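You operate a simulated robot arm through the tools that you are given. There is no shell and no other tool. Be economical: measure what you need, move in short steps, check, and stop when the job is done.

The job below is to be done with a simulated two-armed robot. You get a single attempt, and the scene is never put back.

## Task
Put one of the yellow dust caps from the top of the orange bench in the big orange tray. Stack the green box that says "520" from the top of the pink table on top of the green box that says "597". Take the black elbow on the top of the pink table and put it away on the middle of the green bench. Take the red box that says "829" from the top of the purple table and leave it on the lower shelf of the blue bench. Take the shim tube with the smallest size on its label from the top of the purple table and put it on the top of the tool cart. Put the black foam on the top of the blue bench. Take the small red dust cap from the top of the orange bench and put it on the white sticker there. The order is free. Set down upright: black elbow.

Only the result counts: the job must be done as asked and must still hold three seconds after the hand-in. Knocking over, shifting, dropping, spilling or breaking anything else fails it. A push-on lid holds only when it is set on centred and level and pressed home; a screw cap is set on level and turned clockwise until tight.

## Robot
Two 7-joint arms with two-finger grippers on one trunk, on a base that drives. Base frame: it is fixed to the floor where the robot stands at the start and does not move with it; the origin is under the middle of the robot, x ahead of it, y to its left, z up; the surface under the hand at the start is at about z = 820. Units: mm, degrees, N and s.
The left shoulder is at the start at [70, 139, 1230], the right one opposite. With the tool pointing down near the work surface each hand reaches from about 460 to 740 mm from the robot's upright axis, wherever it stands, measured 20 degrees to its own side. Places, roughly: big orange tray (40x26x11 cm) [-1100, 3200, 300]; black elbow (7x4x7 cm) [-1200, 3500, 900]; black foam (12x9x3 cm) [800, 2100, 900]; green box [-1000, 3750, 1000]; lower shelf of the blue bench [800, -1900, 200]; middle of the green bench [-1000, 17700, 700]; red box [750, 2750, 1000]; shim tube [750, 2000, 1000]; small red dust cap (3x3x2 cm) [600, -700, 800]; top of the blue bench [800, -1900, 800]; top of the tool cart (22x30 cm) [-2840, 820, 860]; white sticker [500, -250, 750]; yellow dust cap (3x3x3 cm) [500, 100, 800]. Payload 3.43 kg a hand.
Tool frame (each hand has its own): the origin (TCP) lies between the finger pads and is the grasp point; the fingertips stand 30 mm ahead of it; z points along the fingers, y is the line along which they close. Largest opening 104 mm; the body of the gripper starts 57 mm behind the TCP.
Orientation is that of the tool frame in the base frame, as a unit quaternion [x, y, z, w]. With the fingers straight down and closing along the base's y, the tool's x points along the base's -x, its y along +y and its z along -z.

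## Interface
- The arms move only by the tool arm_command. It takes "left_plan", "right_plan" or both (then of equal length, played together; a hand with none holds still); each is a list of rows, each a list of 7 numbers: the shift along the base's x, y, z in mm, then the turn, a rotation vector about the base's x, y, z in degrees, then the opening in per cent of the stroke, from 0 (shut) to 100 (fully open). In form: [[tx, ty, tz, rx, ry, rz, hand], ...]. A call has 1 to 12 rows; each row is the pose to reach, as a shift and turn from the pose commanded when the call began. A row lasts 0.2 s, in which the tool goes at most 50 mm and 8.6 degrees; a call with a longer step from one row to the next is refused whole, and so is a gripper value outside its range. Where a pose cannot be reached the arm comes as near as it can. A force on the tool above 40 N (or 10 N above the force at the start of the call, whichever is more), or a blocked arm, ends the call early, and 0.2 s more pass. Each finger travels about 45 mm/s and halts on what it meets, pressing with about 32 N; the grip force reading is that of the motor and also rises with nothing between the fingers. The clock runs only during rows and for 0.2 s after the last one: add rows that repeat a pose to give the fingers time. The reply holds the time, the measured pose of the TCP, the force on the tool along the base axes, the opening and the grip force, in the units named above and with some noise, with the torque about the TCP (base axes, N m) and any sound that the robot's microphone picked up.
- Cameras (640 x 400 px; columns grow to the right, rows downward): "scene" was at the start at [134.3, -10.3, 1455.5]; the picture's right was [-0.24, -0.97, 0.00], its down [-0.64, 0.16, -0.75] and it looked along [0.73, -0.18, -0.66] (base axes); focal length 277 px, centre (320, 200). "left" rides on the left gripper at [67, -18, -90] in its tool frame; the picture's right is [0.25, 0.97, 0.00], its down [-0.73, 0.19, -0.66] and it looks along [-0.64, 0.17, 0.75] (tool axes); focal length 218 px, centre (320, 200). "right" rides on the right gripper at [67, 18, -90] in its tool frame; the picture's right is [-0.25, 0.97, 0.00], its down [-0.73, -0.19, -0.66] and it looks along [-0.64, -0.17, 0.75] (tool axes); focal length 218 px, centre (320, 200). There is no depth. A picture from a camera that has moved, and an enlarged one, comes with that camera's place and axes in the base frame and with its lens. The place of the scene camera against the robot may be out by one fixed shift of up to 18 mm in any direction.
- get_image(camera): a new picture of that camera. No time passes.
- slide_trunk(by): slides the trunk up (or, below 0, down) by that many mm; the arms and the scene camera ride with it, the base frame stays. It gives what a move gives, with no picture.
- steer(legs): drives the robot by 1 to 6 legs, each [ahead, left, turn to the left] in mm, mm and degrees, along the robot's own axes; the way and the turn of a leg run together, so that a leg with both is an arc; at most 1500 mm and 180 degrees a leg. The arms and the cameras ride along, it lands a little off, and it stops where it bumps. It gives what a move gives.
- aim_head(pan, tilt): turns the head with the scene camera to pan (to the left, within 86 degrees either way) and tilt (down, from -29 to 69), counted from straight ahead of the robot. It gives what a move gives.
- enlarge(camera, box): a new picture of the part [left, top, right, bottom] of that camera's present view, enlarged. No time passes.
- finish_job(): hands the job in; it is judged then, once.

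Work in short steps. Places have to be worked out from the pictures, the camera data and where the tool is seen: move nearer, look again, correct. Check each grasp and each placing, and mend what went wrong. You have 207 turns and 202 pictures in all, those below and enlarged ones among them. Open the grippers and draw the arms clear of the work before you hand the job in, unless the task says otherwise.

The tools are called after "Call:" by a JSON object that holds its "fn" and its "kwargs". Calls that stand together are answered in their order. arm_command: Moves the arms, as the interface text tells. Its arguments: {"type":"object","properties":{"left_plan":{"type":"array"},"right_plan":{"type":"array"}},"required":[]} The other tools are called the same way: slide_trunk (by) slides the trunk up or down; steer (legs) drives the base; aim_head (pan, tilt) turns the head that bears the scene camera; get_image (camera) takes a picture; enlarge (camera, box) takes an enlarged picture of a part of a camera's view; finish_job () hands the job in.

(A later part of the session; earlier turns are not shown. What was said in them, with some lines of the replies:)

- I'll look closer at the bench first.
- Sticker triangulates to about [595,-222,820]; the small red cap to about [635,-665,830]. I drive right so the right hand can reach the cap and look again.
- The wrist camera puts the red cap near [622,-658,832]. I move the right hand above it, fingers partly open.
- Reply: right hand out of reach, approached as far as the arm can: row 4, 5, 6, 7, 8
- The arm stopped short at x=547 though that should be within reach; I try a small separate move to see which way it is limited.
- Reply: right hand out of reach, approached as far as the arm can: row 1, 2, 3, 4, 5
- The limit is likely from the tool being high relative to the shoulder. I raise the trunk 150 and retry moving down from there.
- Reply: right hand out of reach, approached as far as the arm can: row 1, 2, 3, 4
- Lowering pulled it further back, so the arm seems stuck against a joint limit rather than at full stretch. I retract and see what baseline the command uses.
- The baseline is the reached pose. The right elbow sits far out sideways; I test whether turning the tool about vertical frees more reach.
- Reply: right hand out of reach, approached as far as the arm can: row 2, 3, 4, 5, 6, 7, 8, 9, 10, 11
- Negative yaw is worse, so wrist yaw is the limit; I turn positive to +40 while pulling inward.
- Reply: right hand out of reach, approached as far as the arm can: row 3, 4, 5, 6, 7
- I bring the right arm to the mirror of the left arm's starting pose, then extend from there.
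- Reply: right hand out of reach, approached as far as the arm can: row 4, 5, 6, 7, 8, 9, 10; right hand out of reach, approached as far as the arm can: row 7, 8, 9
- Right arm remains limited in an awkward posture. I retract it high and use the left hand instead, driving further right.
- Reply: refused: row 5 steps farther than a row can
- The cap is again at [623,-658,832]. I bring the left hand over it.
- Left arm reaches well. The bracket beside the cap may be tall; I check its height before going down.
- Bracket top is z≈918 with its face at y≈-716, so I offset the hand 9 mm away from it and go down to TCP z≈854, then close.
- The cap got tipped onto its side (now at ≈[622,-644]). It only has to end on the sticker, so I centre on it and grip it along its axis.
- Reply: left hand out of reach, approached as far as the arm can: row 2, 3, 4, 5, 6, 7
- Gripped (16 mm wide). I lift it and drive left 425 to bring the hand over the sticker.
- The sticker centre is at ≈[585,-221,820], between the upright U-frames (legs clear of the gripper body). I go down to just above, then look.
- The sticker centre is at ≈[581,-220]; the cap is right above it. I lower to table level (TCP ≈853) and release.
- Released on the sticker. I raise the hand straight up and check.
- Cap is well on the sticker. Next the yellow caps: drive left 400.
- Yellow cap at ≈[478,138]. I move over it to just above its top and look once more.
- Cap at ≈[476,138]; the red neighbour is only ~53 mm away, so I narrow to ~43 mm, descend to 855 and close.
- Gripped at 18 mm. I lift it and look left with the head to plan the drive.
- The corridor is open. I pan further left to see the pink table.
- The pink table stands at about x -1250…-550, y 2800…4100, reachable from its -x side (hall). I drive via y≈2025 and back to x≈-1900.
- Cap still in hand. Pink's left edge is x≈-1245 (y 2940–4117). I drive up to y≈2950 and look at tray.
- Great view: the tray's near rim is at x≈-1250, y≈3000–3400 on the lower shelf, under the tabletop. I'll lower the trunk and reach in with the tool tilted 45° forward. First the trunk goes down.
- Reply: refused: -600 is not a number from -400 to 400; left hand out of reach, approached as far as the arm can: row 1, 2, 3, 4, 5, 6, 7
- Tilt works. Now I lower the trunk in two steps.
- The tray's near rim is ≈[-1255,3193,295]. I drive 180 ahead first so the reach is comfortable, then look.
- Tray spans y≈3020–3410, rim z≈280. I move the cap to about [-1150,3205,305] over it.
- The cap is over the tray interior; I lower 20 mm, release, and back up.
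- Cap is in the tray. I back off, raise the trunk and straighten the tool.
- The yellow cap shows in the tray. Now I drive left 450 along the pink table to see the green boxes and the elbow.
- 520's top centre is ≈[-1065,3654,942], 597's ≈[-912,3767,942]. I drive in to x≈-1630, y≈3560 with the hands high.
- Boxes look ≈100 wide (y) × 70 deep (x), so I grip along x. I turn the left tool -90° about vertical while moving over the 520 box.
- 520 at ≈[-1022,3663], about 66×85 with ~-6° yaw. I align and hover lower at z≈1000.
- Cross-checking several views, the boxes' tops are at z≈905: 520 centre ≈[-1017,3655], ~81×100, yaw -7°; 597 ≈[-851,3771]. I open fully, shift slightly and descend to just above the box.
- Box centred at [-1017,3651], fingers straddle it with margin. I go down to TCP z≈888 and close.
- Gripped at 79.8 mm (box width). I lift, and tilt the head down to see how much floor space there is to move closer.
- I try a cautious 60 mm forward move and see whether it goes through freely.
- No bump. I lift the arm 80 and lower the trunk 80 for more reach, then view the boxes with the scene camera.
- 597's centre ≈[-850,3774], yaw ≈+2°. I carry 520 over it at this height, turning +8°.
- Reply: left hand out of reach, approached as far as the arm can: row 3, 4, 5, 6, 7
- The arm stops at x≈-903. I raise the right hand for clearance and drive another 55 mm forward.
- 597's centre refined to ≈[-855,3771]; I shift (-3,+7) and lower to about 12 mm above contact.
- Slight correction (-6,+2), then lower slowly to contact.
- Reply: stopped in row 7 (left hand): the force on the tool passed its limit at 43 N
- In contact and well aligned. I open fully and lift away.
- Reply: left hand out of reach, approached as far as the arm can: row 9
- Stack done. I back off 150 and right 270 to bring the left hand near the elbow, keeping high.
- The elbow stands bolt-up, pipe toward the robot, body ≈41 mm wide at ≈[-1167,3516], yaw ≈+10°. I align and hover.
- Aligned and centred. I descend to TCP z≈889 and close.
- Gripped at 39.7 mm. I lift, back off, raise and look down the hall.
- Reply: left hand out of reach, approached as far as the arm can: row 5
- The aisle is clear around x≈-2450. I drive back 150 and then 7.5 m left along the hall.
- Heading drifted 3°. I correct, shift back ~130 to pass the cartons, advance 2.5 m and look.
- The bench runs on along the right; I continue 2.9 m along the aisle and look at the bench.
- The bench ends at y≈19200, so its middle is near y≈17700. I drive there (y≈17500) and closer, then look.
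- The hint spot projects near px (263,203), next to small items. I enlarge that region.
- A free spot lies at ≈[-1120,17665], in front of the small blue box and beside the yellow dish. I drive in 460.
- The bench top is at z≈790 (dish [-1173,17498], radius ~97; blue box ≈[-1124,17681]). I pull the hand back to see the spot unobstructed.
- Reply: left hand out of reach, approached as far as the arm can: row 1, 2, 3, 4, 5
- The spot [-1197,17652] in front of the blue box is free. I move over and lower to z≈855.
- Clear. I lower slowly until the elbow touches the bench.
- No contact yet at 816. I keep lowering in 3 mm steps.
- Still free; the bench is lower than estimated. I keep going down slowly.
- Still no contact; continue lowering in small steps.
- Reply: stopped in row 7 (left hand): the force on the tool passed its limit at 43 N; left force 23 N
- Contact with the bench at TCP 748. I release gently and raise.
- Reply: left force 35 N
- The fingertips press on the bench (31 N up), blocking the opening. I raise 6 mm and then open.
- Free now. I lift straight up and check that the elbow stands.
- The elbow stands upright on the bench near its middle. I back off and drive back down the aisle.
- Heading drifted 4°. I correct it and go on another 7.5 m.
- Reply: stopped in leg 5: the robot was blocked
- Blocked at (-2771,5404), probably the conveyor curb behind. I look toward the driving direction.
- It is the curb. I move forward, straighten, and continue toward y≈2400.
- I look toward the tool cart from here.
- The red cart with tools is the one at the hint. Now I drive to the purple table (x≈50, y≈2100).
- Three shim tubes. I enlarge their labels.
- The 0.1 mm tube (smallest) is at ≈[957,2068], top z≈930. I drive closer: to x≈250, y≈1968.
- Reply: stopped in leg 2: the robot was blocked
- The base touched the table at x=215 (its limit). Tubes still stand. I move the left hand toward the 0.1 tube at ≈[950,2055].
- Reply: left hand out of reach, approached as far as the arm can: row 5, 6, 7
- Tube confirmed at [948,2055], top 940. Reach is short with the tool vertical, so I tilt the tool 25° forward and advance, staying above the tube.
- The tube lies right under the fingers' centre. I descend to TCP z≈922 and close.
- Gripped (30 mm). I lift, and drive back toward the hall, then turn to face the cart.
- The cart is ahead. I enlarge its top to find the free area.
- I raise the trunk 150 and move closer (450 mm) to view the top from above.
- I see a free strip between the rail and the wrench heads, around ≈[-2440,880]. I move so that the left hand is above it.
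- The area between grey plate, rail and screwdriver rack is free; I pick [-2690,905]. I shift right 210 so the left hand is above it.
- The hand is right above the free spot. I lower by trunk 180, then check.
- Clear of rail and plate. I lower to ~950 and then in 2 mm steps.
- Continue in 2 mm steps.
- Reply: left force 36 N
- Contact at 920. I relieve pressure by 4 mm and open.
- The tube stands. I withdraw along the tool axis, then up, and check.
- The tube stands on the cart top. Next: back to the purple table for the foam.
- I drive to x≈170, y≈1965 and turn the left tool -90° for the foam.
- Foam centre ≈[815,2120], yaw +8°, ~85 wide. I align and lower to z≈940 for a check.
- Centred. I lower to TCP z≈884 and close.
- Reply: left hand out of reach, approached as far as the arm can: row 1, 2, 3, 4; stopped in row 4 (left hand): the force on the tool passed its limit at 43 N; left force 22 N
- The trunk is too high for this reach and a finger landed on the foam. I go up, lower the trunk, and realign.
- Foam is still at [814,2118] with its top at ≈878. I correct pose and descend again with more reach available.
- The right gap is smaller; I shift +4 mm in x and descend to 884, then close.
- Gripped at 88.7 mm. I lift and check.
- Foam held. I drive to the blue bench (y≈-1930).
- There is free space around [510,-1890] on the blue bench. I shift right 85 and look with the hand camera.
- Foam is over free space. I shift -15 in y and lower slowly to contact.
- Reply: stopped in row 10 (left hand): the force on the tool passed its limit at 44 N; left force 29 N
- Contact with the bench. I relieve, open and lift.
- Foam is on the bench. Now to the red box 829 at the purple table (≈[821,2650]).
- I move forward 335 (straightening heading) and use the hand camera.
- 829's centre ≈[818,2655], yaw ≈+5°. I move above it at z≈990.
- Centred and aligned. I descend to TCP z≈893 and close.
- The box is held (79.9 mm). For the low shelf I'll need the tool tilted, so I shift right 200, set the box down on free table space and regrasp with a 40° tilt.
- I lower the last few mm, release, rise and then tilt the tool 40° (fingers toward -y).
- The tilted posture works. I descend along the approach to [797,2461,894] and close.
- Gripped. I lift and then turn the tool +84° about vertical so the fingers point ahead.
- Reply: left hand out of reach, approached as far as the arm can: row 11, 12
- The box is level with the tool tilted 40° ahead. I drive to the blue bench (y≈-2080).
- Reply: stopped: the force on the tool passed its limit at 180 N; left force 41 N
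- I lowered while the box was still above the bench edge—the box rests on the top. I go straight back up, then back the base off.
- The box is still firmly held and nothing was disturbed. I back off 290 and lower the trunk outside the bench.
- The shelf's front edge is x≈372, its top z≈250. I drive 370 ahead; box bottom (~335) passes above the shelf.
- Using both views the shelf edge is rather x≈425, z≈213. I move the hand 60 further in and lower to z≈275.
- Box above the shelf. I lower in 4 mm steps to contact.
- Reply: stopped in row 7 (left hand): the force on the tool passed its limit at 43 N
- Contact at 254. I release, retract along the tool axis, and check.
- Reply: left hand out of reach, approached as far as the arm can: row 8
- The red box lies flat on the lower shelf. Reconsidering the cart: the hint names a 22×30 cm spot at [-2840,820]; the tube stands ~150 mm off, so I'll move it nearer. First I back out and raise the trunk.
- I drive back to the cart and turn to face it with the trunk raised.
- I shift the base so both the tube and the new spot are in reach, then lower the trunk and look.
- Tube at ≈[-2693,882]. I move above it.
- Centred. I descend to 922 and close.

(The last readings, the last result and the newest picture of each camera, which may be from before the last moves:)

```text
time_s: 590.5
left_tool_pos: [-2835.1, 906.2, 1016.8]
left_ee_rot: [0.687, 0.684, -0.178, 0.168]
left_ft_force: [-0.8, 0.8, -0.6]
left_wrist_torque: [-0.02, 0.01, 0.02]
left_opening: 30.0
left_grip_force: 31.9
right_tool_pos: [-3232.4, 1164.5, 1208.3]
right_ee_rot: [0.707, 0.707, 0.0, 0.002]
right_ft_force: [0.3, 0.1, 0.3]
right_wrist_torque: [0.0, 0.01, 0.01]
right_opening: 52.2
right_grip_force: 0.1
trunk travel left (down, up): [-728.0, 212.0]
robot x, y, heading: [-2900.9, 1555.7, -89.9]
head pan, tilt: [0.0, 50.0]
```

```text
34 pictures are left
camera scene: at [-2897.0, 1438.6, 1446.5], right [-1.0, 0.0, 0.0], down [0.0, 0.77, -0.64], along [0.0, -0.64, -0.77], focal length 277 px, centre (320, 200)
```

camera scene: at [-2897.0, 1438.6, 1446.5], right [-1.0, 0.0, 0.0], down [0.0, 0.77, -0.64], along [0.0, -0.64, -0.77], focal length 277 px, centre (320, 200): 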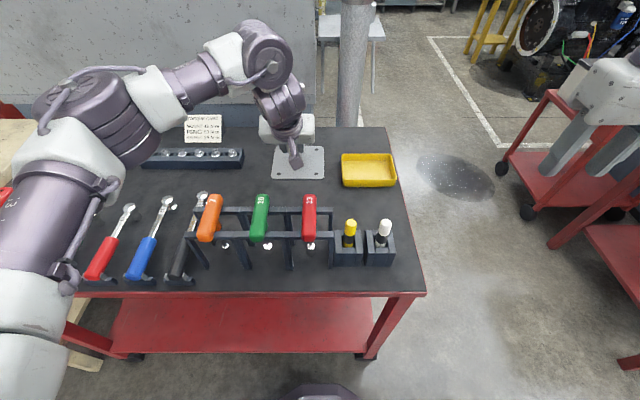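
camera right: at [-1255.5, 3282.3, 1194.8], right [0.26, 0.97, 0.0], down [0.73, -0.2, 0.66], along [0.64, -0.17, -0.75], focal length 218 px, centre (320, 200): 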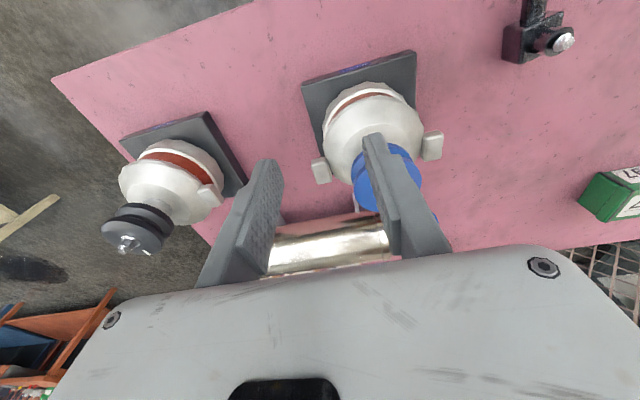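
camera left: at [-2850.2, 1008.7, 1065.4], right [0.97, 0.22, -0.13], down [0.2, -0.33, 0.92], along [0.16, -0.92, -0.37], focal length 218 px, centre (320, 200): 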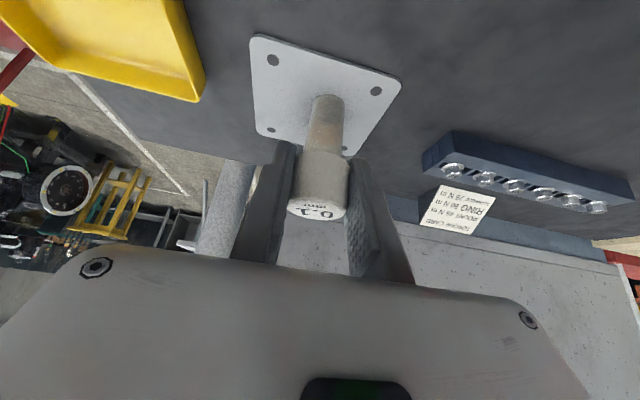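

Plate spans x -2912…-2757 with near edge y≈857; the spot [-2835,897] is free. The tube rested at TCP 920.7, so I lower to 922 and release.

Call:
{"fn": "arm_command", "kwargs": {"left_plan": [[0, -5, -25, 0, 0, 0, 15], [0, -9, -50, 0, 0, 0, 15], [0, -9, -75, 0, 0, 0, 15], [0, -9, -88, 0, 0, 0, 15], [0, -9, -92, 0, 0, 0, 15], [0, -9, -95, 0, 0, 0, 15], [0, -9, -95, 0, 0, 0, 15]]}}

Call:
{"fn": "get_image", "kwargs": {"camera": "left"}}

```text
time_s: 592.0
left_tool_pos: [-2837.0, 897.5, 923.9]
left_ee_rot: [0.687, 0.685, -0.177, 0.168]
left_ft_force: [0.2, 1.0, -0.5]
left_wrist_torque: [0.01, -0.01, -0.02]
left_opening: 30.3
left_grip_force: 32.5
right_tool_pos: [-3233.0, 1164.3, 1208.0]
right_ee_rot: [0.708, 0.706, 0.0, 0.002]
right_ft_force: [0.1, 0.5, 0.2]
right_wrist_torque: [-0.01, -0.01, -0.02]
right_opening: 51.8
right_grip_force: 0.1
trunk travel left (down, up): [-728.0, 212.0]
robot x, y, heading: [-2901.5, 1557.7, -90.2]
head pan, tilt: [0.0, 50.0]
```

```text
33 pictures are left
camera left: at [-2851.7, 999.5, 970.9], right [0.97, 0.22, -0.13], down [0.2, -0.33, 0.92], along [0.16, -0.92, -0.37], focal length 218 px, centre (320, 200)
```

left: 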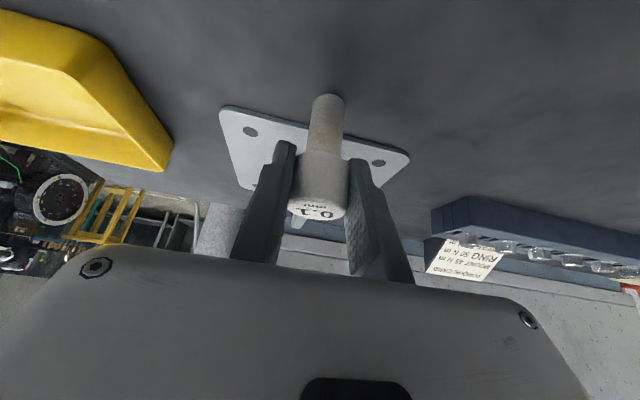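

Base is in front of the plate. I lower 3 mm more and release, then withdraw.

Call:
{"fn": "arm_command", "kwargs": {"left_plan": [[0, 0, -1, 0, 0, 0, 15], [0, 0, -2, 0, 0, 0, 15], [0, 0, -3, 0, 0, 0, 15], [0, 0, -3, 0, 0, 0, 32], [0, 0, -3, 0, 0, 0, 42], [0, 0, -3, 0, 0, 0, 50], [0, 0, -3, 0, 0, 0, 50], [0, 5, 10, 0, 0, 0, 50], [0, 15, 32, 0, 0, 0, 50], [0, 25, 65, 0, 0, 0, 50], [0, 25, 105, 0, 0, 0, 50], [0, 25, 145, 0, 0, 0, 50]]}}

Call:
{"fn": "slide_trunk", "kwargs": {"by": 180}}

Call:
{"fn": "get_image", "kwargs": {"camera": "scene"}}

```text
time_s: 594.6
left_tool_pos: [-2836.1, 923.9, 1071.4]
left_ee_rot: [0.687, 0.685, -0.177, 0.169]
left_ft_force: [0.0, -0.6, -0.8]
left_wrist_torque: [-0.02, 0.0, -0.04]
left_opening: 52.0
left_grip_force: 0.1
right_tool_pos: [-3234.3, 1164.7, 1208.5]
right_ee_rot: [0.707, 0.707, -0.001, 0.002]
right_ft_force: [-0.9, 0.2, -0.3]
right_wrist_torque: [0.03, 0.02, -0.01]
right_opening: 51.8
right_grip_force: 0.0
trunk travel left (down, up): [-728.0, 212.0]
robot x, y, heading: [-2898.0, 1556.4, -90.3]
head pan, tilt: [0.0, 50.0]
```

```text
time_s: 596.6
left_tool_pos: [-2835.2, 922.2, 1250.1]
left_ee_rot: [0.687, 0.685, -0.176, 0.168]
left_ft_force: [0.5, 0.4, -0.2]
left_wrist_torque: [-0.03, 0.02, 0.0]
left_opening: 52.1
left_grip_force: 0.1
right_tool_pos: [-3233.0, 1164.0, 1388.2]
right_ee_rot: [0.708, 0.706, -0.001, 0.002]
right_ft_force: [-0.1, -0.5, 0.5]
right_wrist_torque: [-0.06, -0.01, -0.02]
right_opening: 51.9
right_grip_force: 0.0
trunk travel left (down, up): [-908.0, 32.0]
robot x, y, heading: [-2900.8, 1555.5, -90.1]
head pan, tilt: [0.0, 50.0]
```

```text
32 pictures are left
camera scene: at [-2897.9, 1438.7, 1626.5], right [-1.0, 0.0, 0.0], down [0.0, 0.77, -0.64], along [0.0, -0.64, -0.77], focal length 277 px, centre (320, 200)
```

scene: 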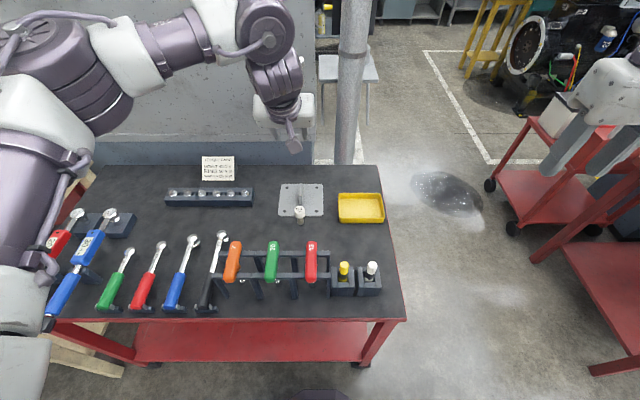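

The tube stands in front of the plate on the cart top. I back the robot clear of the cart.

Call:
{"fn": "steer", "kwargs": {"legs": [[-500, 0, 0]]}}

Call:
{"fn": "enlarge", "kwargs": {"camera": "scene", "box": [200, 60, 440, 210]}}

```text
time_s: 599.6
left_tool_pos: [-2837.5, 1423.1, 1249.1]
left_ee_rot: [0.688, 0.684, -0.176, 0.167]
left_ft_force: [1.1, -0.4, 0.2]
left_wrist_torque: [0.03, 0.05, 0.0]
left_opening: 51.7
left_grip_force: 0.0
right_tool_pos: [-3232.9, 1666.0, 1387.6]
right_ee_rot: [0.709, 0.705, 0.0, 0.001]
right_ft_force: [-0.3, 0.4, -0.2]
right_wrist_torque: [0.06, 0.01, 0.01]
right_opening: 52.2
right_grip_force: 0.0
trunk travel left (down, up): [-908.0, 32.0]
robot x, y, heading: [-2895.7, 2061.7, -90.2]
head pan, tilt: [0.0, 50.0]
```

```text
2.67 times, centred on (320, 135) of scene
camera zoom: at [-2896.4, 1938.4, 1626.3], right [-1.0, 0.01, 0.0], down [0.0, 0.77, -0.64], along [0.0, -0.64, -0.77], focal length 738 px, centre (320, 373)
```

zoom: 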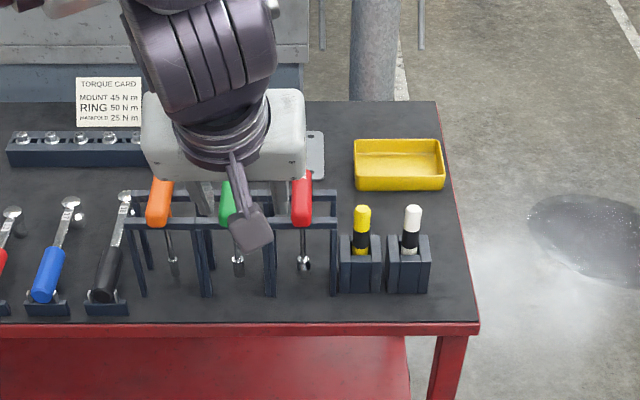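

All seven placements are made, both hands are empty and the arms are clear of the work, so I hand the job in.

Call:
{"fn": "finish_job", "kwargs": {}}

```text
The job is handed in.
```

I made all seven placements and handed the job in; both grippers were open and clear, and I checked each item by camera after setting it down.

- **Small red dust cap:** it tipped over as I reached for it, so it lies on its side on the white sticker.
- **Black elbow:** it stands upright on the green bench, about 200 mm in front of the given middle point because other items sit there.
- **0.1 mm shim tube:** it stands on the tool cart. I moved it once to bring it nearer the given spot; a grey plate sits on that spot, so it is about 75 mm in front.
- **Red box 829:** I lowered it onto the blue bench top by mistake, pressing at about 180 N before it stopped. Pictures afterwards showed nothing shifted, and the box then went flat onto the lower shelf.
- **Base contacts:** the robot bumped something beside the hall aisle, probably the conveyor curb, and the edge of the purple table once. I saw no movement at the table; I did not check the curb closely.
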